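You operate a simulated robot arm through the tools that you are given. There is no shell and no other tool. Be economical: measure what you need, move in short steps, check, and stop when the job is done.

You are at the controls of a simulated robot arm. One attempt, no reset.

## Task
Empty both cups into the slop bowl and cover it.
Fine: cups back; push the bowl along until its rim reaches the blue rib; lay the plate cover on the bowl's rim; spill nothing.

Only the result counts: the job must be done as asked and must still hold three seconds after the hand-in. Knocking over, shifting, dropping, spilling or breaking anything else fails it. Lids that push on must go on centred and level and be pressed home; caps that screw on are set level and turned clockwise until they are tight.

## Robot
A 6-joint arm with a two-finger parallel gripper, fixed in place. Base frame: the origin is at the foot of the arm, x ahead of it, y to its left, z up; the work surface is at about z = 90. Units: cm, degrees, N and s.
With the tool pointing down near the work surface it reaches from about 24 to 64 cm from the base axis. Its first joint turns from -66.0 to 66.0 degrees. Payload 2.7 kg.
Tool frame: the origin (TCP) lies between the finger pads and is the grasp point; the fingertips stand 2.3 cm ahead of it; z points along the fingers, y is the line along which they close. The gripper opens to 9.4 cm. The fingers are 3.8 cm wide and 1 cm thick; the gripper's body (5.4 by 9.6 cm) begins 3.9 cm behind the TCP.
Orientation is that of the tool frame in the base frame, as [roll, pitch, yaw] about the fixed x, y, z axes, in that order (R = Rz(yaw) Ry(pitch) Rx(roll)). With the fingers straight down and closing along the base's y, the tool's x points along the base's -x, its y along +y and its z along -z.

## Interface
- The arm moves only by the tool apply_moves. Its argument "motion" is a list of rows, each an object (a shift or turn left out is 0, a gripper value left out holds the last) with "translation": the shift along the base's x, y, z in cm, a list of three; "dr": the turn, a rotation vector about the base's x, y, z in degrees, a list of three; "hand": the closure, from 0 (fully open) to 1 (shut). In form: [{"translation": [tx, ty, tz], "dr": [rx, ry, rz], "hand": hand}, ...]. A call has 1 to 8 rows; each row shifts and turns the commanded pose from where the row before left it. Rows are played at 5 a second. More than 5 cm and 8.6 degrees between two rows, or a gripper value outside its range, and nothing of the call is played. Where a pose cannot be reached the arm comes as near as it can. A force on the tool above 90 N (or 10 N above the force at the start of the call, whichever is more), or a blocked arm, ends the call early, and 0.2 s more pass. The fingers move at their own pace (about 4.5 cm/s each) and stop on an object; they squeeze with about 38 N. The grip force told is the motor's: it shows also when the fingers shut on nothing. Time passes only in rows, and 0.2 s behind the last, so rows that do not move let the fingers close. The reply holds the time, the measured pose of the TCP, the force on the tool along the base axes, the opening and the grip force, in the units named above and with some noise.
- Cameras (640 x 400 px; columns grow to the right, rows downward): "scene" is fixed at [7.77, -43.18, 139.93]; the picture's right is [0.76, -0.65, 0.00], its down [-0.39, -0.45, -0.81] and it looks along [0.53, 0.61, -0.59] (base axes); focal length 239 px, centre (320, 200). "wrist" rides on the gripper at [-3.9, 0, -4.4] in the tool frame; the picture's right is [0.00, -1.00, 0.00], its down [0.97, 0.00, -0.24] and it looks along [0.24, 0.00, 0.97] (tool axes); focal length 218 px, centre (320, 200). There is no depth. A picture from a camera that has moved, and an enlarged one, comes with that camera's place and axes in the base frame and with its lens.
- get_image(camera): a new picture of that camera. No time passes.
- close_up(camera, box): a new picture of the part [left, top, right, bottom] of that camera's present view, enlarged. No time passes.
- sign_off(): hands the job in; it is judged then, once.

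Work in short steps. Places have to be worked out from the pictures, the camera data and where the tool is seen: move nearer, look again, correct. Check each grasp and each placing, and mend what went wrong. You have 120 turns and 64 pictures in all, those below and enlarged ones among them. Open the gripper and draw the arm clear of the work before you hand the job in, unless the task says otherwise; then end with one line.

The tools are called after "Emit:" by a JSON object that holds its "op" and its "data". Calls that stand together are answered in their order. apply_moves: Moves the arm, as the interface text tells. Its arguments: {"type":"object","properties":{"motion":{"type":"array"}},"required":["motion"]} The other tools are called the same way: get_image (camera) takes a picture; close_up (camera, box) takes an enlarged picture of a part of a camera's view; sign_off () hands the job in.

At the start:

```text
time: 0.0
ee_pos: [35.75, -2.4, 125.34]
tool_rot: [-180.0, 0.1, 180.0]
ft_force: [-0.3, -0.3, 0.2]
grip_width: 9.38
gripper_force: 0.2
```

scene: 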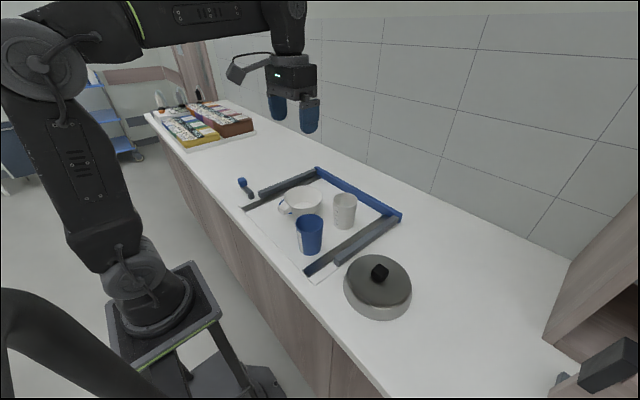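
wrist: 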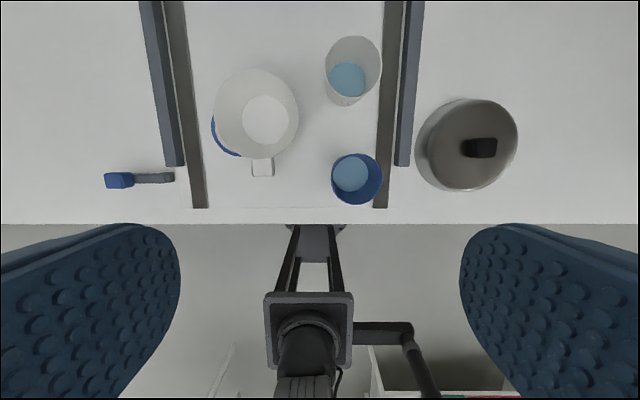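

I'll look closer at the tray and its contents first.

Emit:
{"op": "close_up", "data": {"camera": "scene", "box": [220, 150, 420, 330]}}

Emit:
{"op": "close_up", "data": {"camera": "wrist", "box": [90, 0, 540, 225]}}

```text
2.22 times, centred on (320, 240) of scene
camera zoom: at [7.77, -43.18, 139.93], right [0.76, -0.65, 0.0], down [-0.39, -0.45, -0.81], along [0.53, 0.61, -0.59], focal length 530 px, centre (320, 111)
```

zoom: 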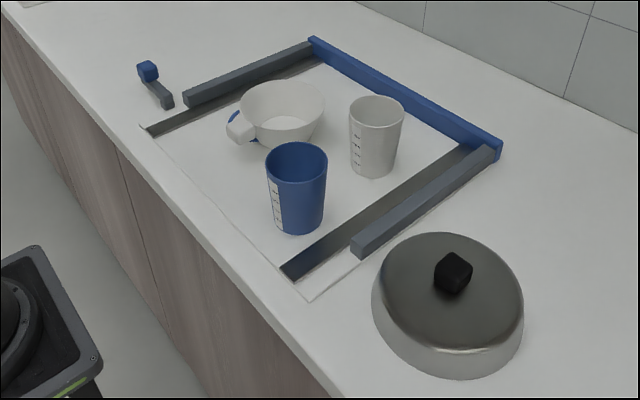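

```text
1.42 times, centred on (315, 112) of wrist
camera zoom: at [39.7, -2.39, 129.78], right [0.0, -1.0, 0.0], down [-0.97, 0.0, 0.24], along [-0.24, 0.0, -0.97], focal length 310 px, centre (327, 324)
```

zoom: 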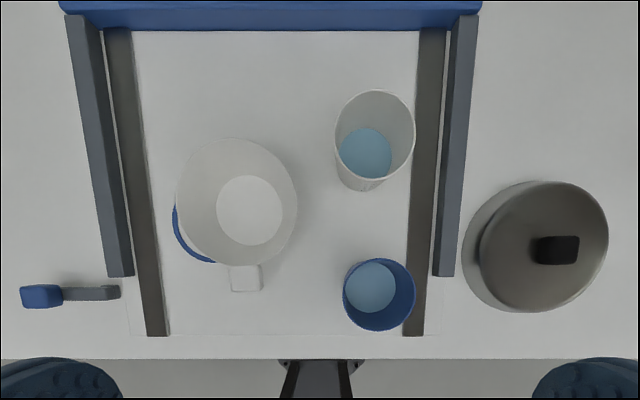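

The wrist view puts the bowl rim near (44, 7), the white cup near (50, -6.5), the blue cup near (35, -7.6), the lid knob near (39.5, -27) and the blue rib near x = 62. I'll tilt the tool forward in free air to see whether a side grasp is reachable.

Emit:
{"op": "apply_moves", "data": {"motion": [{"dr": [0, -8.5, 0]}, {"dr": [0, -8.5, 0]}, {"dr": [0, -8.5, 0]}, {"dr": [0, -8.5, 0]}, {"dr": [0, -8.5, 0]}, {"dr": [0, -8.5, 0]}, {"dr": [0, -8.5, 0]}, {"dr": [0, -8.5, 0]}]}}

```text
time: 1.8
ee_pos: [35.67, -2.38, 125.26]
tool_rot: [180.0, 68.2, 179.9]
ft_force: [0.0, 0.6, -0.3]
grip_width: 9.41
gripper_force: 0.0
```

That reached fine. Next I back off and lower towards the blue cup, tilting to nearly horizontal, to find the reach limit.

Emit:
{"op": "apply_moves", "data": {"motion": [{"translation": [-2, -1.3, -4], "dr": [0, -5, 0]}, {"translation": [-2, -1.3, -4], "dr": [0, -5, 0]}, {"translation": [-2, -1.3, -4], "dr": [0, -5, 0]}, {"translation": [-2, -1.3, -4], "dr": [0, -5, 0]}, {"translation": [-1, 0, -2]}]}}

Emit:
{"op": "get_image", "data": {"camera": "scene"}}

Emit:
{"op": "get_image", "data": {"camera": "wrist"}}

```text
time: 3.0
ee_pos: [32.66, -1.39, 118.54]
tool_rot: [179.9, 84.1, 179.6]
ft_force: [0.2, 0.6, 0.9]
grip_width: 9.4
gripper_force: 0.0
out of reach, approached as far as the arm can: row 1, 2, 3, 4, 5
```

```text
59 pictures are left
```

scene: 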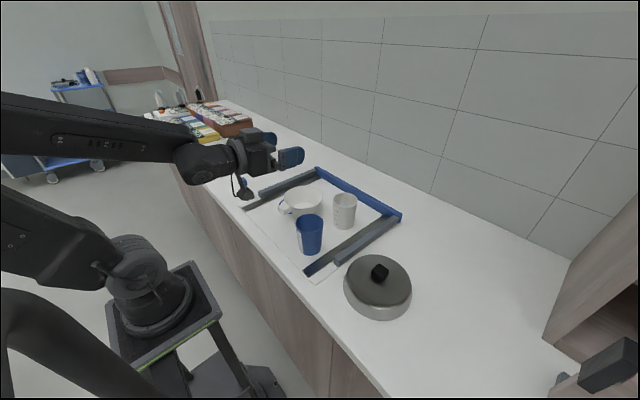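

```text
58 pictures are left
camera wrist: at [28.68, -1.35, 123.06], right [0.0, -1.0, 0.0], down [-0.34, 0.0, -0.94], along [0.94, 0.0, -0.34], focal length 218 px, centre (320, 200)
```

wrist: 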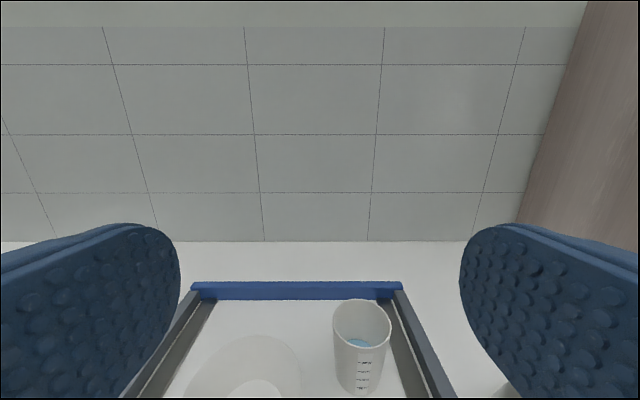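

Horizontal reach stops at about x = 33, so the blue cup needs a different grasp. I'll use a slightly back-leaning grasp and tip the mouth towards the arm. First I return to vertical and take better measurements above the bowl and rib.

Emit:
{"op": "apply_moves", "data": {"motion": [{"translation": [2, 1, 0.3], "dr": [0, 8.5, 0]}, {"translation": [2, 1, 0.3], "dr": [0, 8.5, 0]}, {"translation": [2, 1, 0], "dr": [0, 8.5, 0]}, {"translation": [2, 1, 0], "dr": [0, 8.5, 0]}, {"translation": [2, 1, 0], "dr": [0, 8.5, 0]}, {"translation": [2, 1, 0], "dr": [0, 8.5, 0]}, {"translation": [2, 1, 0], "dr": [0, 8.5, 0]}, {"translation": [0, 1, 0], "dr": [0, 8.5, 0]}]}}

Emit:
{"op": "get_image", "data": {"camera": "wrist"}}

```text
time: 4.8
ee_pos: [34.97, -0.75, 118.17]
tool_rot: [-176.0, 72.7, -179.3]
ft_force: [-0.1, -0.9, 0.3]
grip_width: 9.37
gripper_force: 0.0
out of reach, approached as far as the arm can: row 2, 3, 4, 5, 6, 7, 8
```

```text
57 pictures are left
camera wrist: at [31.96, -0.43, 123.32], right [-0.05, -1.0, 0.02], down [-0.52, 0.01, -0.86], along [0.85, -0.06, -0.52], focal length 218 px, centre (320, 200)
```

wrist: 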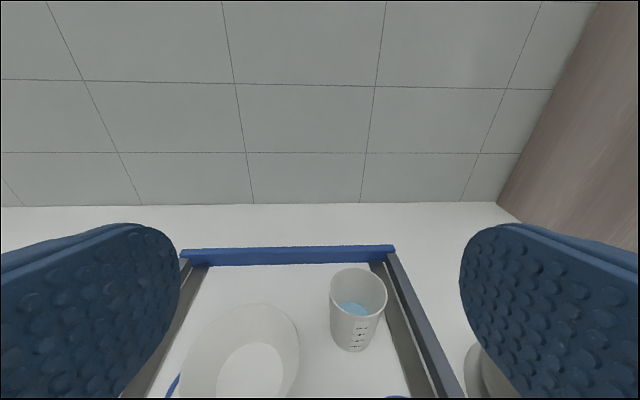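

The arm came up short of the command, so I'll send idle rows to see whether it is still moving.

Emit:
{"op": "apply_moves", "data": {"motion": [{"dr": [0, 0, 0]}, {"dr": [0, 0, 0]}]}}

```text
time: 5.4
ee_pos: [34.97, -0.7, 118.15]
tool_rot: [-176.1, 72.7, -179.3]
ft_force: [0.6, -0.1, -0.7]
grip_width: 9.39
gripper_force: 0.1
```

Emit:
{"op": "apply_moves", "data": {"motion": [{"translation": [1, 0, 2]}, {"translation": [1, 0, 2], "dr": [0, 4, 0]}, {"translation": [1, 0, 1], "dr": [0, 6, 0]}, {"translation": [1, 0, 0], "dr": [0, 8, 0]}]}}

```text
time: 6.4
ee_pos: [35.1, -0.8, 117.34]
tool_rot: [-166.2, 69.2, -171.7]
ft_force: [-0.1, 0.3, 1.1]
grip_width: 9.38
gripper_force: 0.1
out of reach, approached as far as the arm can: row 1, 2, 3, 4
```

The arm seems stuck near a limit, so I'll look at its configuration.

Emit:
{"op": "get_image", "data": {"camera": "scene"}}

```text
56 pictures are left
```

scene: 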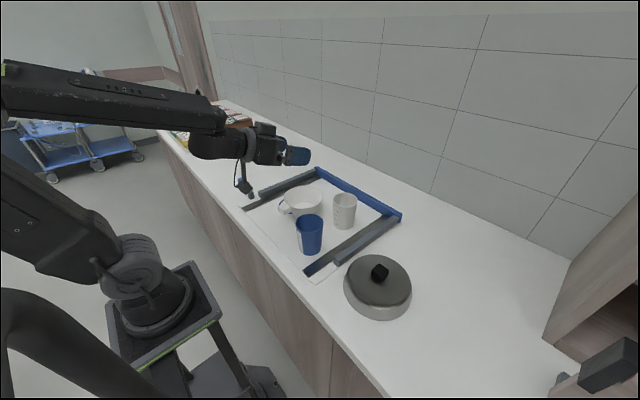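

The elbow looks fully folded, so I'll extend straight forward without turning.

Emit:
{"op": "apply_moves", "data": {"motion": [{"translation": [2, 0, 0]}, {"translation": [2, 0, 0]}, {"translation": [2, 0, 0]}, {"translation": [2, 0, 0]}]}}

```text
time: 7.4
ee_pos: [42.09, 0.03, 116.63]
tool_rot: [-164.4, 65.4, -170.0]
ft_force: [-1.1, -0.1, -0.2]
grip_width: 9.38
gripper_force: 0.1
out of reach, approached as far as the arm can: row 1
```

Free again. I level the roll first, then swing the tool back towards vertical.

Emit:
{"op": "apply_moves", "data": {"motion": [{"translation": [1, 0, 0], "dr": [6.4, 0, 4.2]}, {"translation": [1, 0, 0], "dr": [0, 8, 0]}, {"translation": [1, 0, 0], "dr": [0, 8, 0]}, {"translation": [1, 0, 0], "dr": [0, 8, 0]}, {"translation": [0, 0, 0], "dr": [0, 8, 0]}, {"translation": [0, 0, 0], "dr": [0, 8, 0]}, {"translation": [0, 0, 0], "dr": [0, 8, 0]}, {"translation": [0, 0, 0], "dr": [0, 8, 0]}]}}

Emit:
{"op": "get_image", "data": {"camera": "wrist"}}

```text
time: 9.2
ee_pos: [43.03, 3.33, 113.83]
tool_rot: [-166.3, 22.1, -174.1]
ft_force: [0.5, 0.0, -0.5]
grip_width: 9.4
gripper_force: 0.2
out of reach, approached as far as the arm can: row 1, 2, 3, 4, 5, 6, 7, 8
```

```text
55 pictures are left
camera wrist: at [44.95, 4.61, 119.39], right [0.01, -0.98, 0.22], down [-0.99, -0.04, -0.15], along [0.16, -0.22, -0.96], focal length 218 px, centre (320, 200)
```

wrist: 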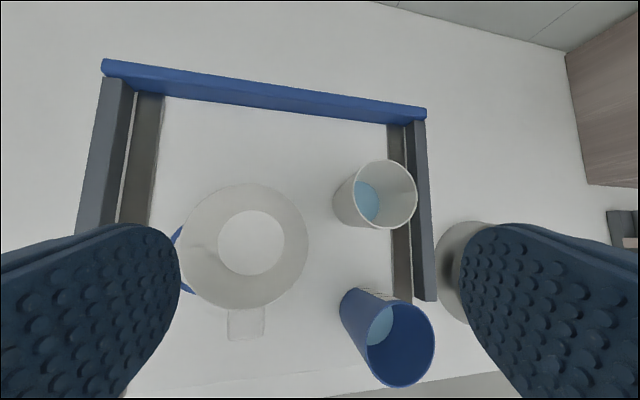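

The tool is mostly upright again but rolled about 13°. I'll raise it and correct the roll.

Emit:
{"op": "apply_moves", "data": {"motion": [{"translation": [0, 0, 1], "dr": [4, 3, 0]}, {"translation": [0, 0, 1], "dr": [4, 4, 0]}, {"translation": [0, 0, 1], "dr": [4.5, 5, -0.6]}, {"translation": [0, 0, 1], "dr": [0, 5, 0]}, {"dr": [0, 5, 0]}]}}

```text
time: 10.4
ee_pos: [42.18, 6.06, 114.02]
tool_rot: [-164.7, 5.1, -175.0]
ft_force: [0.5, -0.3, -0.1]
grip_width: 9.39
gripper_force: 0.1
out of reach, approached as far as the arm can: row 1, 2, 3, 4, 5
```

Emit:
{"op": "get_image", "data": {"camera": "scene"}}

```text
54 pictures are left
```

scene: 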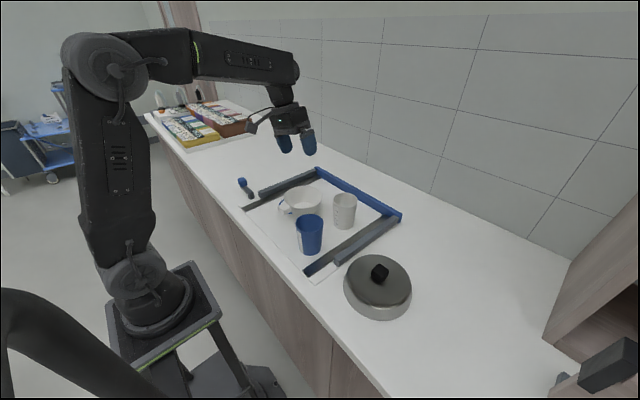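

The arm posture looks normal, so I'll test small single-axis corrections to see which is blocked.

Emit:
{"op": "apply_moves", "data": {"motion": [{"dr": [3, 0, 0]}, {"dr": [3, 0, 0]}]}}

Emit:
{"op": "apply_moves", "data": {"motion": [{"translation": [0, 0, 2]}, {"translation": [0, 0, 2]}]}}

```text
time: 11.0
ee_pos: [42.25, 5.94, 114.05]
tool_rot: [-164.7, 5.2, -175.0]
ft_force: [0.2, 0.2, 1.0]
grip_width: 9.41
gripper_force: 0.0
out of reach, approached as far as the arm can: row 1, 2
```

```text
time: 11.6
ee_pos: [41.76, 6.97, 117.95]
tool_rot: [-164.4, 5.4, -175.3]
ft_force: [-0.9, 0.8, -0.4]
grip_width: 9.41
gripper_force: 0.1
out of reach, approached as far as the arm can: row 1, 2
```

Roll is blocked while translation works. That suggests the wrist flipped at its singularity and the forearm-roll joint is at its stop. I'll unwind it well above the table by pointing the tool forward, then sideways, then up, then back.

Emit:
{"op": "apply_moves", "data": {"motion": [{"translation": [0, -1, 0.5], "dr": [0, -8, 0]}, {"translation": [0, -1, 0.5], "dr": [0, -8, 0]}, {"translation": [0, -1, 0.5], "dr": [0, -8, 0]}, {"translation": [0, -1, 0.5], "dr": [0, -8, 0]}, {"translation": [0, -1, 0], "dr": [0, -8, 0]}, {"translation": [0, -1, 0], "dr": [0, -8, 0]}, {"translation": [0, -1, 0], "dr": [0, -8, 0]}]}}

Emit:
{"op": "apply_moves", "data": {"motion": [{"dr": [0, 0, -8]}, {"dr": [0, 0, -8]}, {"dr": [0, 0, -8]}, {"dr": [0, 0, -8]}]}}

```text
time: 13.2
ee_pos: [41.89, -0.07, 119.47]
tool_rot: [-156.3, 60.9, -169.8]
ft_force: [0.4, 0.1, 0.6]
grip_width: 9.39
gripper_force: 0.1
```

```text
time: 14.2
ee_pos: [41.92, 0.04, 119.61]
tool_rot: [-156.3, 60.9, 158.1]
ft_force: [-0.2, -0.3, -0.9]
grip_width: 9.41
gripper_force: 0.1
```

Emit:
{"op": "apply_moves", "data": {"motion": [{"dr": [0, -8, 0]}, {"dr": [0, -8, 0]}, {"dr": [0, -8, 0]}, {"dr": [0, -8, 0]}, {"dr": [0, -8, 0]}, {"dr": [0, -8, 0]}]}}

Emit:
{"op": "get_image", "data": {"camera": "scene"}}

```text
time: 15.6
ee_pos: [41.71, -0.05, 119.52]
tool_rot: [68.5, 66.9, 27.5]
ft_force: [-0.8, -0.4, -1.0]
grip_width: 9.4
gripper_force: 0.0
```

```text
53 pictures are left
```

scene: 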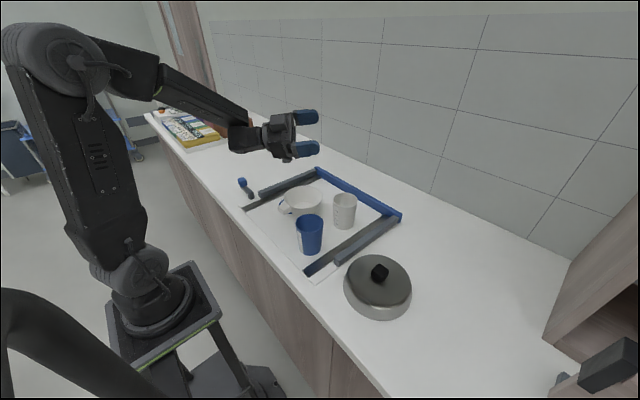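

The tool now points forward-right and slightly above the forearm line. I yaw it back to straight ahead, then level the roll.

Emit:
{"op": "apply_moves", "data": {"motion": [{"dr": [0, 0, 8.5]}, {"dr": [0, 0, 8.5]}, {"dr": [0, 0, 8.5]}, {"dr": [0, 0, 8.5]}, {"dr": [0, 0, 8.5]}, {"dr": [-7, 0, 0]}, {"dr": [-7, 0, 0]}, {"dr": [-7.2, 0, 0]}]}}

```text
time: 17.4
ee_pos: [41.93, -0.11, 119.63]
tool_rot: [0.3, 82.5, 3.0]
ft_force: [0.5, -0.2, -1.5]
grip_width: 9.4
gripper_force: 0.0
```

Now I pitch straight back down through the forearm line.

Emit:
{"op": "apply_moves", "data": {"motion": [{"dr": [0, 0, -2.7]}, {"dr": [0, 8, 0]}, {"dr": [0, 8, 0]}, {"dr": [0, 8, 0]}, {"dr": [0, 8, 0]}, {"dr": [0, 8, 0]}, {"dr": [0, 8, 0]}, {"dr": [0, 8, 0]}]}}

Emit:
{"op": "apply_moves", "data": {"motion": [{"dr": [0, 8, 0]}, {"dr": [0, 8, 0]}, {"dr": [0, 8, 0]}, {"dr": [0, 8, 0]}, {"dr": [0, 8, 0]}]}}

```text
time: 19.2
ee_pos: [41.91, -0.12, 119.72]
tool_rot: [179.4, 73.8, 179.4]
ft_force: [-0.6, -0.2, -0.1]
grip_width: 9.4
gripper_force: 0.1
out of reach, approached as far as the arm can: row 5, 6, 7, 8
```

```text
time: 20.4
ee_pos: [41.93, -0.2, 119.63]
tool_rot: [179.3, 73.8, 179.5]
ft_force: [-0.8, -0.1, 0.7]
grip_width: 9.4
gripper_force: 0.0
out of reach, approached as far as the arm can: row 1, 2, 3, 4, 5
```

The tool stopped at 74° of tilt. I'll check how it lines up with the forearm.

Emit:
{"op": "close_up", "data": {"camera": "scene", "box": [0, 0, 360, 225]}}

```text
1.78 times, centred on (180, 112) of scene
camera zoom: at [7.77, -43.18, 139.93], right [0.76, -0.65, 0.0], down [-0.39, -0.45, -0.81], along [0.53, 0.61, -0.59], focal length 424 px, centre (569, 356)
```

zoom: 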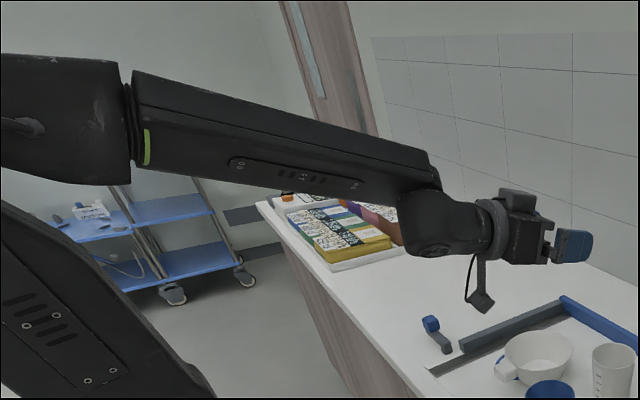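

The upper arm seems to be leaning back against a shoulder limit. I extend forward first, then continue pitching down in plane.

Emit:
{"op": "apply_moves", "data": {"motion": [{"translation": [3, 0, 0]}, {"translation": [3, 0, 0]}, {"translation": [3, 0, 0]}, {"dr": [0, 8, 0]}, {"dr": [0, 8, 0]}, {"dr": [0, 8, 0]}]}}

```text
time: 21.8
ee_pos: [51.07, -0.15, 119.5]
tool_rot: [179.4, 73.6, 179.4]
ft_force: [-0.7, -0.1, 0.1]
grip_width: 9.39
gripper_force: 0.0
out of reach, approached as far as the arm can: row 4, 5, 6
```

Straight crossing is blocked, so I'll go around the +y side instead: yaw left, pitch down, then yaw back.

Emit:
{"op": "apply_moves", "data": {"motion": [{"dr": [0, -5, 8]}, {"dr": [0, 0, 8.5]}, {"dr": [0, 0, 8.5]}, {"dr": [0, 0, 8.5]}, {"dr": [0, 0, 8.5]}]}}

Emit:
{"op": "apply_moves", "data": {"motion": [{"dr": [0, 8, 0]}, {"dr": [0, 8, 0]}, {"dr": [0, 8, 0]}, {"dr": [0, 8, 0]}, {"dr": [0, 8, 0]}, {"dr": [0, 8, 0]}]}}

```text
refused: row 1 steps farther than a row can; nothing moved
```

```text
time: 23.2
ee_pos: [51.21, -0.19, 119.51]
tool_rot: [179.3, 73.6, 179.4]
ft_force: [-0.4, 0.1, -0.3]
grip_width: 9.4
gripper_force: 0.0
out of reach, approached as far as the arm can: row 1, 2, 3, 4, 5, 6
```

Emit:
{"op": "apply_moves", "data": {"motion": [{"dr": [0, -5, 0]}, {"dr": [0, 0, 8]}, {"dr": [0, 0, 8]}, {"dr": [0, 0, 8]}, {"dr": [0, 0, 8]}, {"dr": [0, 0, 8]}]}}

Emit:
{"op": "apply_moves", "data": {"motion": [{"dr": [0, 8, 0]}, {"dr": [0, 8, 0]}, {"dr": [0, 8, 0]}, {"dr": [0, 8, 0]}]}}

```text
time: 24.6
ee_pos: [50.9, -0.14, 119.61]
tool_rot: [178.7, 78.5, -141.1]
ft_force: [-0.3, -0.3, -0.4]
grip_width: 9.39
gripper_force: 0.1
```

```text
time: 25.6
ee_pos: [50.86, -0.14, 119.55]
tool_rot: [148.7, 48.4, -169.2]
ft_force: [0.3, -0.2, 0.1]
grip_width: 9.38
gripper_force: 0.1
```

Emit:
{"op": "apply_moves", "data": {"motion": [{"dr": [-8, 0, 0]}, {"dr": [-8, 0, 0]}, {"dr": [-8, 0, 0]}, {"dr": [-8, 0, 0]}, {"dr": [-8, 0, 0]}, {"dr": [-8, 0, 0]}]}}

```text
time: 27.0
ee_pos: [50.89, -0.23, 119.62]
tool_rot: [-164.7, 29.8, -138.2]
ft_force: [1.2, -0.3, -0.5]
grip_width: 9.43
gripper_force: 0.0
out of reach, approached as far as the arm can: row 6
```

The tool is below again but yawed about 34°. I unwind that about the tool's own axis.

Emit:
{"op": "apply_moves", "data": {"motion": [{"dr": [4.26, 0.98, -6.7]}, {"dr": [4.26, 0.98, -6.7]}, {"dr": [4.26, 0.98, -6.7]}, {"dr": [4.26, 0.98, -6.7]}]}}

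```text
time: 28.0
ee_pos: [50.8, -0.11, 119.71]
tool_rot: [175.1, 32.9, -175.9]
ft_force: [0.4, 0.2, 0.0]
grip_width: 9.4
gripper_force: 0.0
```

Emit:
{"op": "apply_moves", "data": {"motion": [{"dr": [-2, 0, -3.4]}, {"dr": [-2, 0, -3.4]}, {"dr": [0, 8, 0]}, {"dr": [0, 8, 0]}, {"dr": [0, 8, 0]}, {"dr": [0, 8, 0]}]}}

```text
time: 29.4
ee_pos: [49.0, -3.15, 117.37]
tool_rot: [164.4, 4.2, -177.2]
ft_force: [0.9, 0.3, -0.8]
grip_width: 9.43
gripper_force: 0.0
out of reach, approached as far as the arm can: row 1, 2, 3, 4, 5, 6
```

The wrist is now blocked leaning the other way. I'll check whether the last joint is the one at its stop: yaw the tool about vertical, then try to remove the lean.

Emit:
{"op": "apply_moves", "data": {"motion": [{"dr": [0, 0, 8]}, {"dr": [0, 0, 8]}, {"dr": [0, 0, 8]}, {"dr": [0, 0, 8]}, {"dr": [0, 0, 8]}, {"dr": [0, 0, 8]}]}}

Emit:
{"op": "apply_moves", "data": {"motion": [{"dr": [-5, 0, 0]}, {"dr": [-5, 0, 0]}, {"dr": [-5, 0, 0]}]}}

```text
time: 30.8
ee_pos: [50.86, -0.86, 118.49]
tool_rot: [161.5, 7.9, -130.0]
ft_force: [-0.9, -0.3, 0.0]
grip_width: 9.39
gripper_force: 0.1
out of reach, approached as far as the arm can: row 3, 4, 5, 6
```

```text
time: 31.6
ee_pos: [50.81, -0.9, 118.55]
tool_rot: [161.6, 7.9, -130.3]
ft_force: [-0.8, -0.4, 1.0]
grip_width: 9.41
gripper_force: 0.2
out of reach, approached as far as the arm can: row 1, 2, 3
```

Yaw made no difference, so the forearm-roll joint is at its stop. I'll bring the tool forward-pointing on the +y side and then sweep it straight through the forearm line to the -y side, so the wrist bend changes sign.

Emit:
{"op": "apply_moves", "data": {"motion": [{"dr": [0, -8.5, 0]}, {"dr": [0, -8.5, 0]}, {"dr": [0, -8.5, 0]}, {"dr": [0, -8.5, 0]}, {"dr": [0, -8.5, 0]}, {"dr": [0, -8.5, 0]}, {"dr": [0, -8.5, 0]}, {"dr": [0, -8.5, 0]}]}}

Emit:
{"op": "apply_moves", "data": {"motion": [{"dr": [0, -8.5, 0]}, {"dr": [0, 0, 8]}]}}

```text
time: 33.4
ee_pos: [50.83, -0.91, 118.42]
tool_rot: [-130.6, 39.9, -98.5]
ft_force: [0.3, 0.4, -0.1]
grip_width: 9.4
gripper_force: 0.2
```

```text
time: 34.0
ee_pos: [50.79, -0.87, 118.64]
tool_rot: [-119.5, 40.8, -83.1]
ft_force: [0.1, 0.4, 0.5]
grip_width: 9.4
gripper_force: 0.0
```

Emit:
{"op": "apply_moves", "data": {"motion": [{"translation": [0, 0.8, 0], "dr": [2.5, -4.9, 0]}, {"dr": [0, 0, -8]}, {"dr": [0, 0, -8]}, {"dr": [0, 0, -8]}, {"dr": [0, 0, -8]}, {"dr": [0, 0, -8]}, {"dr": [0, 0, -8]}, {"dr": [0, 0, -8]}]}}

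```text
time: 35.8
ee_pos: [50.85, -0.78, 118.58]
tool_rot: [-111.2, 42.3, -129.5]
ft_force: [-0.2, 0.2, -0.9]
grip_width: 9.37
gripper_force: 0.1
out of reach, approached as far as the arm can: row 5
```

The sweep crossed with only one row flagged. I now pitch down from the -y side and undo the tool roll.

Emit:
{"op": "apply_moves", "data": {"motion": [{"dr": [0, 8, 0]}, {"dr": [0, 8, 0]}, {"dr": [0, 8, 0]}, {"dr": [0, 8, 0]}, {"dr": [0, 8, 0]}]}}

```text
time: 37.0
ee_pos: [46.84, 5.45, 109.39]
tool_rot: [-140.7, 13.0, -144.8]
ft_force: [-0.3, 0.4, 0.2]
grip_width: 9.39
gripper_force: 0.0
out of reach, approached as far as the arm can: row 3, 4, 5
```

The position drifted a little, so I lift and unwind the roll about the tool axis.

Emit:
{"op": "apply_moves", "data": {"motion": [{"translation": [0, 0, 2], "dr": [4.06, -3.3, -6.0]}, {"translation": [0, 0, 2], "dr": [4.06, -3.3, -6.0]}, {"translation": [0, 0, 2], "dr": [4.06, -3.3, -6.0]}, {"translation": [0, 0, 2], "dr": [4.06, -3.3, -6.0]}]}}

```text
time: 38.0
ee_pos: [46.89, 5.37, 117.39]
tool_rot: [-152.6, 30.7, -172.6]
ft_force: [-0.2, 0.1, 0.4]
grip_width: 9.41
gripper_force: 0.0
```

Emit:
{"op": "apply_moves", "data": {"motion": [{"dr": [6, 0, 0]}, {"dr": [6, 0, 0]}, {"dr": [6, 0, 0]}, {"dr": [6, 0, 0]}]}}

```text
time: 39.0
ee_pos: [46.74, 6.25, 117.01]
tool_rot: [-172.8, 31.5, 176.7]
ft_force: [-0.8, -0.6, 0.1]
grip_width: 9.41
gripper_force: 0.0
out of reach, approached as far as the arm can: row 3, 4
```

The stop is still there, always about 15° either side of straight down in the arm plane. I'll push the tool diagonally through the forearm line, from below-right to above-left, so the wrist has to change sign.

Emit:
{"op": "apply_moves", "data": {"motion": [{"translation": [0.5, -1.6, 0.5], "dr": [0, -8, 0]}, {"translation": [0.5, -1.6, 0.5], "dr": [0, -8, 0]}, {"translation": [0.5, -1.6, 0.5], "dr": [0, -8, 0]}, {"translation": [0.5, -1.5, 0.5], "dr": [0, -7, 0]}]}}

```text
time: 40.0
ee_pos: [48.67, -0.18, 118.89]
tool_rot: [-176.4, 62.6, 173.9]
ft_force: [0.0, -0.6, 0.5]
grip_width: 9.4
gripper_force: 0.1
```

Emit:
{"op": "apply_moves", "data": {"motion": [{"dr": [0, -3, 5]}, {"dr": [0, -3, 5]}, {"dr": [0, -3, 5]}, {"dr": [0, -3, 5]}, {"dr": [0, -3, 5]}]}}

```text
time: 41.2
ee_pos: [48.59, -0.18, 118.92]
tool_rot: [-176.6, 64.0, 176.1]
ft_force: [-0.5, -0.8, -0.4]
grip_width: 9.41
gripper_force: 0.1
out of reach, approached as far as the arm can: row 1, 2, 3, 4, 5
```

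Emit:
{"op": "apply_moves", "data": {"motion": [{"dr": [0, -2, 0]}, {"dr": [0, -2, 0]}, {"dr": [0, -2, 0]}, {"dr": [0, -2, 0]}, {"dr": [0, -2, 0]}, {"dr": [0, -2, 0]}, {"dr": [0, -2, 0]}, {"dr": [0, -2, 0]}]}}

```text
time: 43.0
ee_pos: [48.6, -0.19, 118.96]
tool_rot: [177.1, 80.0, 170.2]
ft_force: [-0.2, -0.1, -0.3]
grip_width: 9.4
gripper_force: 0.1
```

Now I centre the yaw and try pitching down in much smaller steps.

Emit:
{"op": "apply_moves", "data": {"motion": [{"dr": [0, 0, 3.5]}, {"dr": [0, 0, 3.4]}, {"dr": [0, 1, 0]}, {"dr": [0, 1, 0]}, {"dr": [0, 1, 0]}, {"dr": [0, 1, 0]}, {"dr": [0, 1, 0]}, {"dr": [0, 1, 0]}]}}

Emit:
{"op": "apply_moves", "data": {"motion": [{"dr": [0, 1, 0]}, {"dr": [0, 1, 0]}, {"dr": [0, 1, 0]}, {"dr": [0, 1, 0]}, {"dr": [0, 1, 0]}, {"dr": [0, 1, 0]}, {"dr": [0, 1, 0]}, {"dr": [0, 1, 0]}]}}

```text
time: 44.8
ee_pos: [48.57, -0.24, 118.87]
tool_rot: [178.2, 74.0, 178.2]
ft_force: [0.4, -0.6, 0.9]
grip_width: 9.38
gripper_force: 0.1
```

```text
time: 46.6
ee_pos: [48.62, -0.18, 118.94]
tool_rot: [178.5, 70.9, 178.5]
ft_force: [0.0, -0.9, 0.1]
grip_width: 9.4
gripper_force: 0.1
out of reach, approached as far as the arm can: row 6
```

Emit:
{"op": "apply_moves", "data": {"motion": [{"dr": [0, 1, 0]}, {"dr": [0, 1, 0]}, {"dr": [0, 1, 0]}, {"dr": [0, 1, 0]}, {"dr": [0, 1, 0]}, {"dr": [0, 1, 0]}, {"dr": [0, 1, 0]}, {"dr": [0, 1, 0]}]}}

```text
time: 48.4
ee_pos: [48.58, -0.1, 118.9]
tool_rot: [178.7, 70.9, 178.5]
ft_force: [0.6, 0.8, 0.0]
grip_width: 9.43
gripper_force: 0.2
out of reach, approached as far as the arm can: row 1, 4, 7
```

Small steps also stop right at the singular line. The first sign change happened while pushing against the reach limit, so I retract to that limit and push the pitch the opposite way there.

Emit:
{"op": "apply_moves", "data": {"motion": [{"translation": [-3, 0, 0.5], "dr": [0, -1, 0]}, {"translation": [-3, 0, 0.5], "dr": [0, -1, 0]}, {"translation": [-3, 0, 0.5]}, {"translation": [-3, 0, 0.5]}]}}

Emit:
{"op": "apply_moves", "data": {"motion": [{"translation": [-2, 0, -2], "dr": [0, 5, 0]}, {"translation": [-2, 0, -2], "dr": [0, 5, 0]}, {"translation": [-2, 0, -2], "dr": [0, 5, 0]}, {"translation": [-2, 0, -2], "dr": [0, 5, 0]}]}}

```text
time: 49.4
ee_pos: [42.85, -0.18, 119.95]
tool_rot: [178.4, 72.1, 178.4]
ft_force: [0.2, 0.3, -0.2]
grip_width: 9.4
gripper_force: 0.0
out of reach, approached as far as the arm can: row 3, 4
```

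```text
time: 50.4
ee_pos: [41.86, -4.13, 119.88]
tool_rot: [178.8, 69.8, 178.7]
ft_force: [0.0, -0.4, 0.5]
grip_width: 9.39
gripper_force: 0.1
out of reach, approached as far as the arm can: row 1, 2, 3, 4
```

The wrist seems to avoid a band around its singular line. I'll jump the band in one row by raising 4.9 cm, which flattens the forearm, while pitching down 8.5°.

Emit:
{"op": "apply_moves", "data": {"motion": [{"translation": [0, 0, 4.9], "dr": [0, 8.5, 0]}, {"translation": [0, 0, 2], "dr": [0, 8.5, 0]}, {"dr": [0, 8.5, 0]}, {"dr": [0, 8.5, 0]}]}}

```text
time: 51.4
ee_pos: [41.9, -3.96, 126.71]
tool_rot: [180.0, 35.9, 179.5]
ft_force: [-0.1, -0.2, -0.6]
grip_width: 9.39
gripper_force: 0.1
```

It crossed cleanly, so the wrist is back in its original branch. I finish going vertical, staying high, and look straight down from above the bowl.

Emit:
{"op": "apply_moves", "data": {"motion": [{"translation": [1, 2, -2], "dr": [0, 8.5, 0]}, {"translation": [1, 2, -2], "dr": [0, 8.5, 0]}, {"translation": [1, 2, -2], "dr": [0, 8.5, 0]}, {"translation": [1, 2, -2], "dr": [0, 8.5, 0]}, {"translation": [0, 1, 0], "dr": [0, 1.9, 0.5]}]}}

Emit:
{"op": "get_image", "data": {"camera": "wrist"}}

Emit:
{"op": "close_up", "data": {"camera": "scene", "box": [220, 60, 420, 240]}}

```text
time: 52.6
ee_pos: [45.65, 5.16, 118.66]
tool_rot: [-179.8, -0.2, 180.0]
ft_force: [0.1, 0.1, 0.0]
grip_width: 9.39
gripper_force: 0.1
```

```text
51 pictures are left
camera wrist: at [49.65, 5.28, 123.01], right [0.0, -1.0, 0.0], down [-0.97, 0.0, 0.24], along [-0.24, 0.0, -0.97], focal length 218 px, centre (320, 200)
```

wrist: 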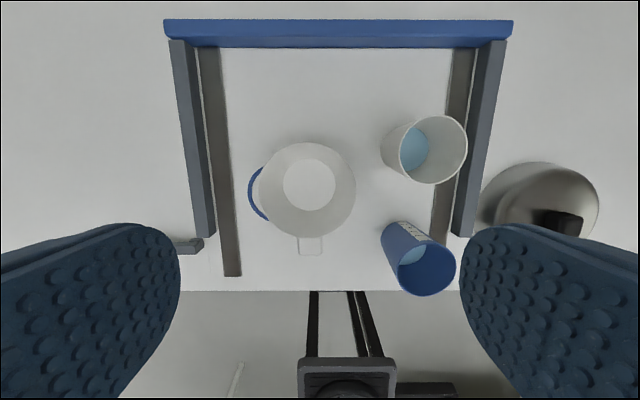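

```text
2.22 times, centred on (320, 150) of scene
camera zoom: at [7.77, -43.18, 139.93], right [0.76, -0.65, 0.0], down [-0.39, -0.45, -0.81], along [0.53, 0.61, -0.59], focal length 530 px, centre (320, 311)
```

zoom: 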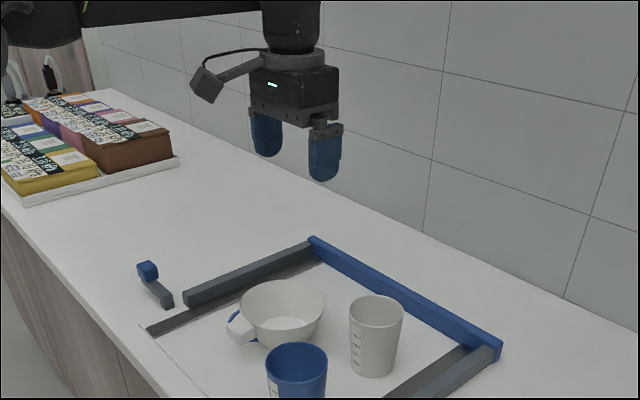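

Bowl rim centre is (44.3, 6.9), radius 6.2, rim height about z = 96, with its handle towards -x at x = 34.4 to 38. The rib's near face is at about x = 62.4 and its top at z = 93. I'll push the empty bowl first, with half-open fingers straddling the handle so both fingers press the rim.

Emit:
{"op": "apply_moves", "data": {"motion": [{"translation": [-3.7, 0.4, -2], "hand": 0.46}, {"translation": [-3.7, 0.4, -2]}, {"translation": [-3.7, 0.4, -2]}, {"translation": [-3.5, 0.5, -2]}, {"translation": [0, 0, -2]}, {"translation": [0, 0, -2]}]}}

Emit:
{"op": "get_image", "data": {"camera": "wrist"}}

```text
time: 54.0
ee_pos: [31.09, 6.53, 106.82]
tool_rot: [-179.8, -0.1, -179.9]
ft_force: [0.0, 0.3, 0.1]
grip_width: 5.09
gripper_force: 0.1
```

```text
49 pictures are left
camera wrist: at [34.99, 6.56, 111.36], right [0.0, -1.0, 0.0], down [-0.97, 0.0, 0.24], along [-0.24, 0.0, -0.97], focal length 218 px, centre (320, 200)
```

wrist: 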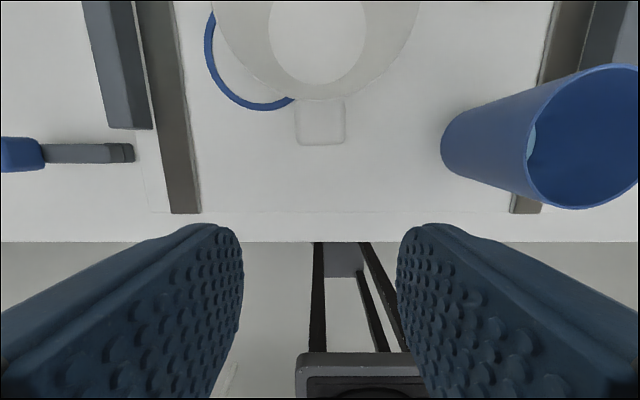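

Handle centre is at y = 6.55 and about 3.7 wide, and the fingers are 5.1 apart. I descend behind it, then ease forward to contact.

Emit:
{"op": "apply_moves", "data": {"motion": [{"translation": [0, 0.1, -3]}, {"translation": [0, 0, -3]}, {"translation": [0, 0, -3]}, {"translation": [0, 0, -2]}]}}

Emit:
{"op": "close_up", "data": {"camera": "scene", "box": [220, 140, 420, 265]}}

```text
time: 55.0
ee_pos: [31.27, 6.65, 95.65]
tool_rot: [-179.8, 0.0, -179.9]
ft_force: [-0.7, 0.3, 0.2]
grip_width: 5.08
gripper_force: 0.1
```

```text
3.20 times, centred on (320, 202) of scene
camera zoom: at [7.77, -43.18, 139.93], right [0.76, -0.65, 0.0], down [-0.39, -0.45, -0.81], along [0.53, 0.61, -0.59], focal length 764 px, centre (320, 192)
```

zoom: 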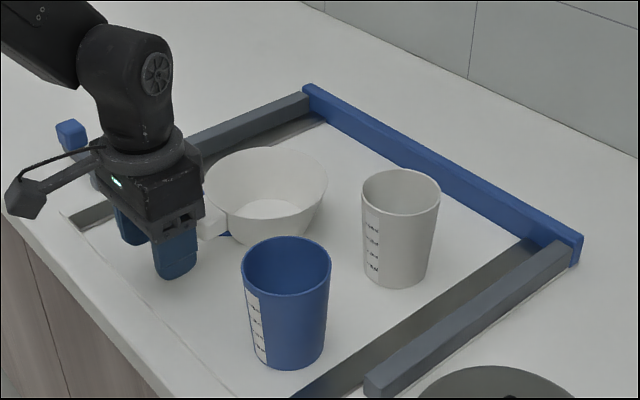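

Clear. I ease forward.

Emit:
{"op": "apply_moves", "data": {"motion": [{"translation": [1, 0, 0]}, {"translation": [1, 0, 0]}, {"translation": [1, 0, 0]}, {"translation": [1, 0, 0]}, {"translation": [1, 0, 0]}, {"translation": [0.7, 0, 0]}, {"translation": [0.5, 0, 0]}]}}

Emit:
{"op": "get_image", "data": {"camera": "wrist"}}

```text
time: 56.6
ee_pos: [37.36, 6.89, 95.61]
tool_rot: [-179.7, -0.1, -179.9]
ft_force: [-0.8, 0.5, -0.1]
grip_width: 5.11
gripper_force: 0.4
```

```text
47 pictures are left
camera wrist: at [41.28, 6.97, 100.07], right [0.0, -1.0, 0.0], down [-0.97, 0.0, 0.24], along [-0.24, 0.0, -0.97], focal length 218 px, centre (320, 200)
```

wrist: 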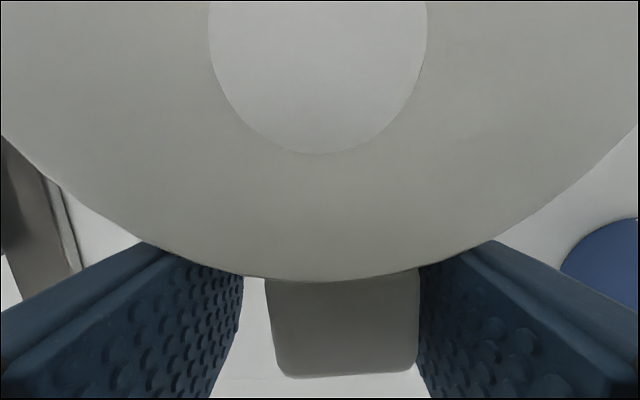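

Contact is beginning, and the right finger is against the handle. I back off slightly, recentre and go on.

Emit:
{"op": "apply_moves", "data": {"motion": [{"translation": [-0.4, 0, 0]}, {"translation": [0, -0.35, 0]}, {"translation": [0.5, 0, 0]}, {"translation": [0.5, 0, 0]}, {"translation": [0.5, 0, 0]}, {"translation": [0.5, 0, 0]}]}}

Emit:
{"op": "get_image", "data": {"camera": "wrist"}}

```text
time: 58.0
ee_pos: [39.05, 6.58, 95.82]
tool_rot: [-179.8, 0.0, -179.9]
ft_force: [-0.8, 0.0, -0.4]
grip_width: 5.11
gripper_force: 0.1
```

```text
46 pictures are left
camera wrist: at [42.92, 6.53, 100.21], right [0.0, -1.0, 0.0], down [-0.97, 0.0, 0.24], along [-0.24, 0.0, -0.97], focal length 218 px, centre (320, 200)
```

wrist: 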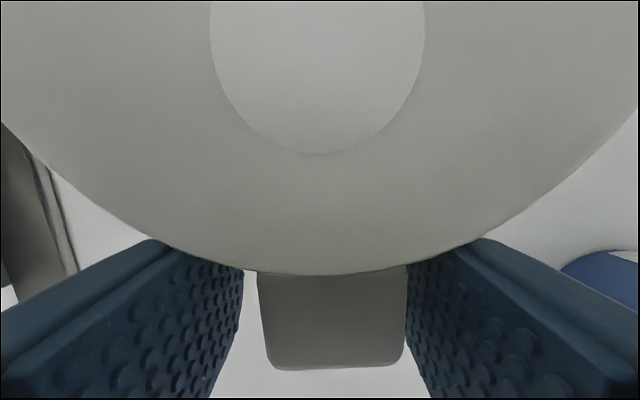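

The bowl is sliding straight, with its centre near (46.4, 6.6). I continue gently.

Emit:
{"op": "apply_moves", "data": {"motion": [{"translation": [0.8, 0, 0]}, {"translation": [0.8, 0, 0]}, {"translation": [0.8, 0, 0]}, {"translation": [0.8, 0, 0]}, {"translation": [0.8, 0, 0]}, {"translation": [0.8, 0, 0]}, {"translation": [0.8, 0, 0]}, {"translation": [0.6, 0, 0]}]}}

Emit:
{"op": "get_image", "data": {"camera": "wrist"}}

Emit:
{"op": "close_up", "data": {"camera": "scene", "box": [250, 150, 410, 250]}}

```text
time: 59.8
ee_pos: [45.3, 6.47, 95.74]
tool_rot: [-179.8, -0.1, -179.9]
ft_force: [-0.8, 0.1, 0.1]
grip_width: 5.07
gripper_force: 0.0
```

```text
45 pictures are left
camera wrist: at [49.29, 6.55, 100.27], right [0.0, -1.0, 0.0], down [-0.97, 0.0, 0.24], along [-0.24, 0.0, -0.97], focal length 218 px, centre (320, 200)
```

wrist: 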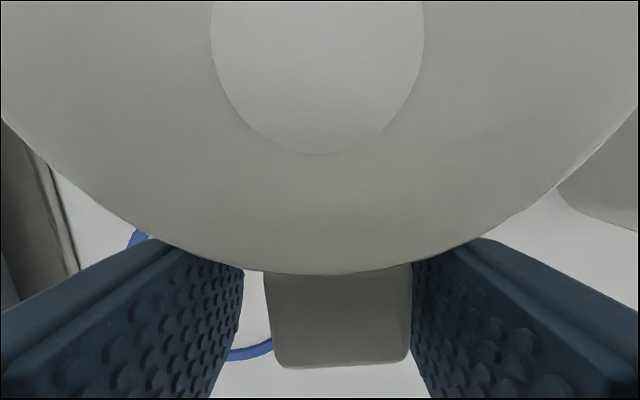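

```text
4.00 times, centred on (330, 200) of scene
camera zoom: at [7.77, -43.18, 139.93], right [0.76, -0.65, 0.0], down [-0.39, -0.45, -0.81], along [0.53, 0.61, -0.59], focal length 955 px, centre (280, 200)
```

zoom: 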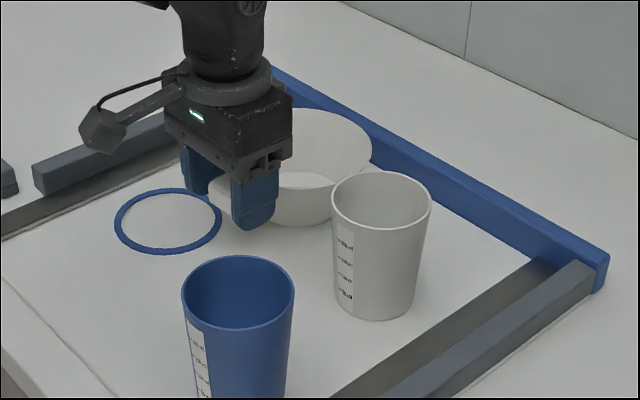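

Bowl centre is at about x = 52.7, and the blue ring is just a marking on the mat. I push about 3 cm more, back off and measure.

Emit:
{"op": "apply_moves", "data": {"motion": [{"translation": [0.6, 0, 0]}, {"translation": [0.6, 0, 0]}, {"translation": [0.6, 0, 0]}, {"translation": [0.6, 0, 0]}, {"translation": [0.5, 0, 0]}]}}

Emit:
{"op": "close_up", "data": {"camera": "scene", "box": [250, 150, 410, 250]}}

```text
time: 61.0
ee_pos: [48.18, 6.52, 95.62]
tool_rot: [-179.9, -0.1, -179.9]
ft_force: [-0.1, 0.3, 0.1]
grip_width: 5.09
gripper_force: 0.2
```

```text
4.00 times, centred on (330, 200) of scene
camera zoom: at [7.77, -43.18, 139.93], right [0.76, -0.65, 0.0], down [-0.39, -0.45, -0.81], along [0.53, 0.61, -0.59], focal length 955 px, centre (280, 200)
```

zoom: 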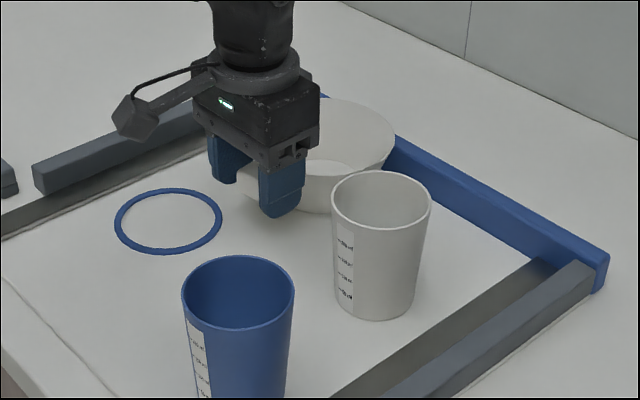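

Emit:
{"op": "apply_moves", "data": {"motion": [{"translation": [-0.4, 0, 0]}, {"translation": [0, 0, 4]}, {"translation": [0, 0, 4]}, {"translation": [2, 0, 4]}, {"translation": [4, 0, 3]}, {"translation": [4, 0, 3]}]}}

Emit:
{"op": "get_image", "data": {"camera": "wrist"}}

```text
time: 62.4
ee_pos: [57.47, 6.59, 113.13]
tool_rot: [-179.7, -0.3, -180.0]
ft_force: [-0.5, 0.2, 0.4]
grip_width: 5.09
gripper_force: 0.1
```

```text
42 pictures are left
camera wrist: at [61.38, 6.62, 117.71], right [0.0, -1.0, 0.0], down [-0.97, 0.0, 0.24], along [-0.24, 0.0, -0.97], focal length 218 px, centre (320, 200)
```

wrist: 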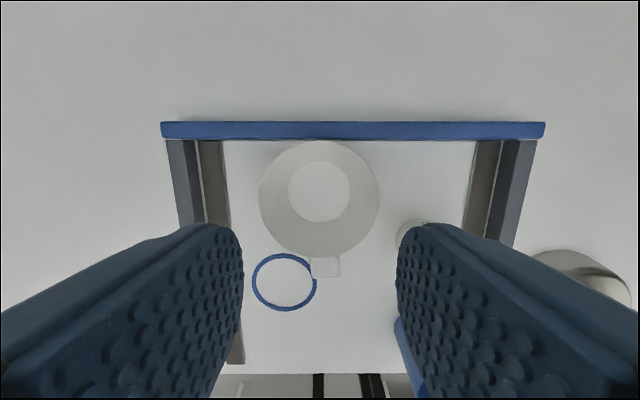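

Emit:
{"op": "close_up", "data": {"camera": "wrist", "box": [240, 105, 400, 205]}}

```text
4.00 times, centred on (320, 155) of wrist
camera zoom: at [61.38, 6.62, 117.71], right [0.0, -1.0, 0.0], down [-0.97, 0.0, 0.24], along [-0.24, 0.0, -0.97], focal length 873 px, centre (320, 380)
```

zoom: 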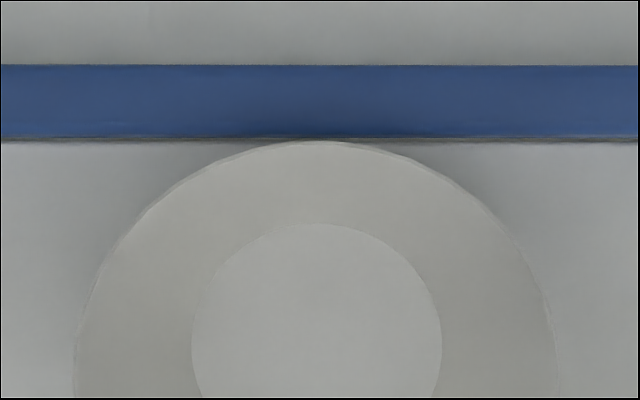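

From almost directly above, the rim edge is at x = 61.9 and the rib face at 62.07, so it is about 1.5 mm short. I go back down behind the rim and nudge it about 3.5 mm further.

Emit:
{"op": "apply_moves", "data": {"motion": [{"translation": [-4, 0, -2]}, {"translation": [-4, 0, -3]}, {"translation": [-2, -0.1, -4]}, {"translation": [0, 0, -4]}, {"translation": [0, 0, -4.4]}]}}

```text
time: 63.6
ee_pos: [47.46, 6.29, 96.03]
tool_rot: [-179.8, 0.0, -179.8]
ft_force: [0.5, 0.0, 1.0]
grip_width: 5.07
gripper_force: 0.1
```

Emit:
{"op": "apply_moves", "data": {"motion": [{"translation": [0.3, 0.15, 0]}, {"translation": [0.3, 0, 0]}, {"translation": [0.25, 0, 0]}, {"translation": [0.2, 0, 0]}, {"translation": [0, 0, 0]}]}}

```text
time: 64.8
ee_pos: [48.6, 6.6, 96.27]
tool_rot: [-179.9, -0.1, -179.9]
ft_force: [-0.6, 0.3, -0.5]
grip_width: 5.1
gripper_force: 0.4
```

Emit:
{"op": "apply_moves", "data": {"motion": [{"translation": [-0.5, 0, 0]}, {"translation": [0, 0, 4]}, {"translation": [0, 0, 4]}, {"translation": [2, 0, 4]}, {"translation": [4, 0, 3]}, {"translation": [3.5, 0, 2]}]}}

Emit:
{"op": "close_up", "data": {"camera": "wrist", "box": [240, 105, 400, 205]}}

```text
time: 66.2
ee_pos: [57.52, 6.75, 113.31]
tool_rot: [-179.7, -0.2, -180.0]
ft_force: [0.4, -0.4, 0.3]
grip_width: 5.09
gripper_force: 0.0
```

```text
4.00 times, centred on (320, 155) of wrist
camera zoom: at [61.47, 6.86, 117.88], right [0.0, -1.0, 0.0], down [-0.97, 0.0, 0.24], along [-0.24, 0.0, -0.97], focal length 873 px, centre (320, 380)
```

zoom: 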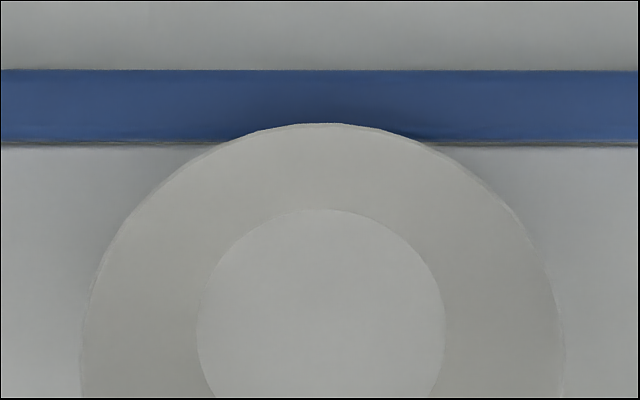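

The rim now overlaps the rib face by about 4 mm, with the bowl centre at (56.2, 6.8), so the push is done. Next I go above the cups with the gripper open to measure them.

Emit:
{"op": "apply_moves", "data": {"motion": [{"translation": [-3, -3, 1], "hand": 0}, {"translation": [-3.5, -3.5, 1]}, {"translation": [-3.5, -3.5, 1]}, {"translation": [-3.5, -3.7, 1]}]}}

Emit:
{"op": "get_image", "data": {"camera": "wrist"}}

Emit:
{"op": "close_up", "data": {"camera": "scene", "box": [280, 180, 400, 270]}}

```text
refused: row 2 steps farther than a row can; nothing moved
```

```text
39 pictures are left
camera wrist: at [61.47, 6.86, 117.88], right [0.0, -1.0, 0.0], down [-0.97, 0.0, 0.24], along [-0.24, 0.0, -0.97], focal length 218 px, centre (320, 200)
```

wrist: 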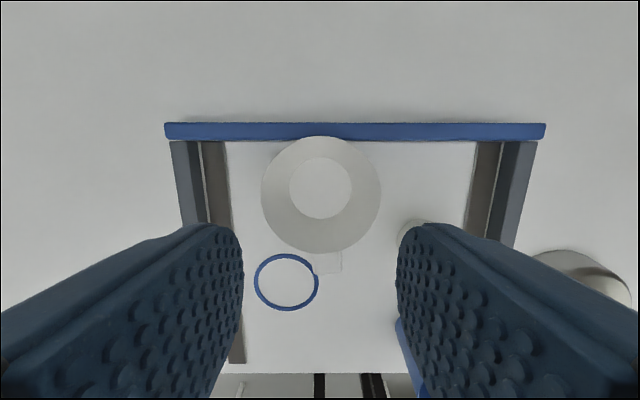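

```text
4.44 times, centred on (340, 225) of scene
camera zoom: at [7.77, -43.18, 139.93], right [0.76, -0.65, 0.0], down [-0.39, -0.45, -0.81], along [0.53, 0.61, -0.59], focal length 1061 px, centre (231, 89)
```

zoom: 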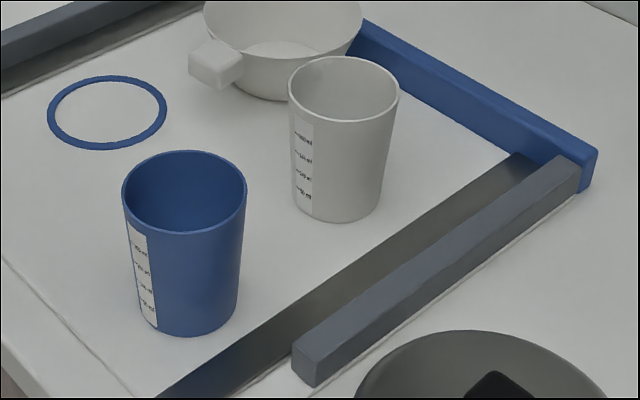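

From the two views, the blue cup's rim centre is (35.2, -7.45) and the white's is (49.3, -6.5), both rims at z ≈ 99.8 and about 7 cm across. I retreat towards the blue cup at height and turn the tool 90° so the fingers close along x.

Emit:
{"op": "apply_moves", "data": {"motion": [{"translation": [-2.5, -2, 1], "dr": [0, 0, 8], "hand": 0}, {"translation": [-3, -2, 1], "dr": [0, 0, 8]}, {"translation": [-3, -2, 1], "dr": [0, 0, 8]}, {"translation": [-3, -2, 0.5], "dr": [0, 0, 8]}, {"translation": [-3, -2, 0], "dr": [0, 0, 8]}, {"translation": [-3, -2, 0], "dr": [0, 0, 8]}, {"translation": [-2.5, -2, 0], "dr": [0, 0, 8]}, {"translation": [-2.3, -1, 0], "dr": [0, 0, 8]}]}}

Emit:
{"op": "apply_moves", "data": {"motion": [{"dr": [0, 0, 8.5]}, {"dr": [0, 0, 8.5]}, {"translation": [0, -1, 0], "dr": [0, 0, 8.5]}, {"translation": [0, -1, 0], "dr": [8.3, 0, 0]}, {"translation": [0, -1, 0], "dr": [8.3, 0, 0]}, {"dr": [8.3, 0, 0]}]}}

```text
time: 68.0
ee_pos: [35.43, -8.38, 116.78]
tool_rot: [-179.6, -0.2, -116.0]
ft_force: [-0.1, -0.7, -0.7]
grip_width: 9.42
gripper_force: 0.0
```

```text
time: 69.4
ee_pos: [35.44, -11.38, 116.86]
tool_rot: [180.0, 24.9, -90.4]
ft_force: [0.2, -0.1, 0.3]
grip_width: 9.39
gripper_force: 0.2
```

The orientation is good. I move over the cup axis and check alignment.

Emit:
{"op": "apply_moves", "data": {"motion": [{"translation": [-0.2, 0.5, -3]}, {"translation": [0, 0.5, -3]}, {"translation": [0, 0.5, -3]}]}}

Emit:
{"op": "get_image", "data": {"camera": "wrist"}}

```text
time: 70.2
ee_pos: [35.31, -9.97, 107.79]
tool_rot: [-180.0, 24.9, -90.5]
ft_force: [0.0, 0.2, 0.1]
grip_width: 9.4
gripper_force: 0.1
```

```text
37 pictures are left
camera wrist: at [35.38, -8.24, 113.64], right [1.0, -0.01, 0.0], down [-0.01, -0.98, -0.19], along [0.0, 0.19, -0.98], focal length 218 px, centre (320, 200)
```

wrist: 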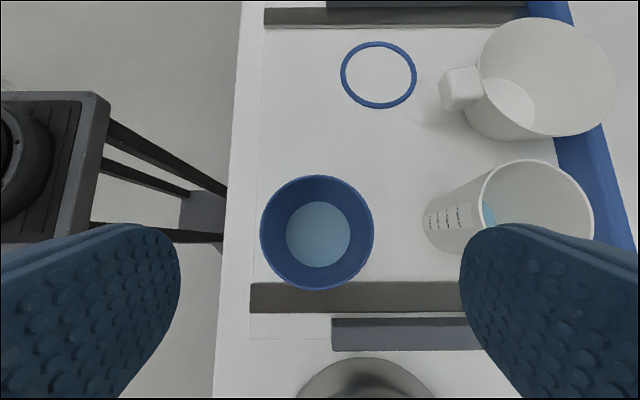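

The cup centre is confirmed at (35.2, -7.6). I descend to the grasp height, TCP 2 cm below the rim.

Emit:
{"op": "apply_moves", "data": {"motion": [{"translation": [-0.1, 1.2, -3]}, {"translation": [0, 1.17, -3]}, {"translation": [0, 0, -2]}, {"translation": [0, 0, -1.5]}, {"translation": [0, 0, -0.5]}]}}

Emit:
{"op": "close_up", "data": {"camera": "scene", "box": [240, 130, 400, 260]}}

```text
time: 71.4
ee_pos: [35.04, -7.51, 97.74]
tool_rot: [-180.0, 24.8, -90.5]
ft_force: [-0.3, -0.2, -1.2]
grip_width: 9.42
gripper_force: 0.0
```

```text
3.08 times, centred on (320, 195) of scene
camera zoom: at [7.77, -43.18, 139.93], right [0.76, -0.65, 0.0], down [-0.39, -0.45, -0.81], along [0.53, 0.61, -0.59], focal length 734 px, centre (320, 215)
```

zoom: 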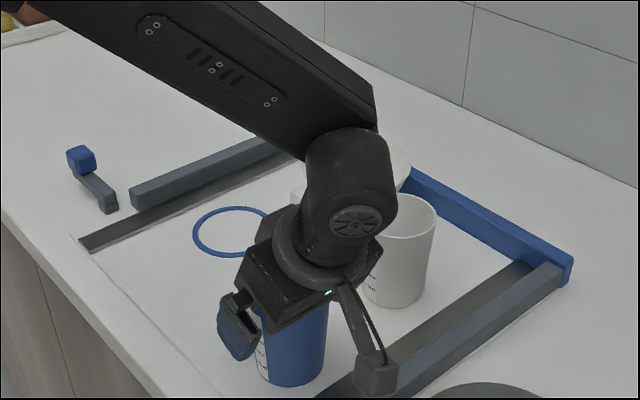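

Positioned around the cup; now I close.

Emit:
{"op": "apply_moves", "data": {"motion": [{"hand": 1}, {"hand": 1}, {"hand": 1}, {"hand": 1}]}}

```text
time: 72.4
ee_pos: [35.17, -7.42, 97.8]
tool_rot: [180.0, 24.9, -90.5]
ft_force: [0.6, -0.2, -0.5]
grip_width: 7.03
gripper_force: 38.4
```

Gripped at 7.03 cm. I lift straight up slowly.

Emit:
{"op": "apply_moves", "data": {"motion": [{"translation": [0, 0, 1]}, {"translation": [0, 0, 1.5]}, {"translation": [0, 0, 2]}, {"translation": [0, 0, 2]}, {"translation": [0, 0, 2]}, {"translation": [0, 0, 2]}, {"translation": [0, 0, 2]}]}}

Emit:
{"op": "get_image", "data": {"camera": "scene"}}

```text
time: 74.0
ee_pos: [35.13, -7.5, 110.26]
tool_rot: [179.9, 24.8, -90.5]
ft_force: [0.4, 0.2, -0.1]
grip_width: 7.03
gripper_force: 37.7
```

```text
35 pictures are left
```

scene: 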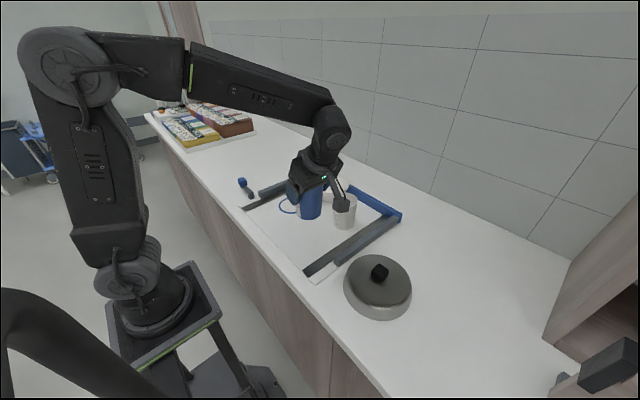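

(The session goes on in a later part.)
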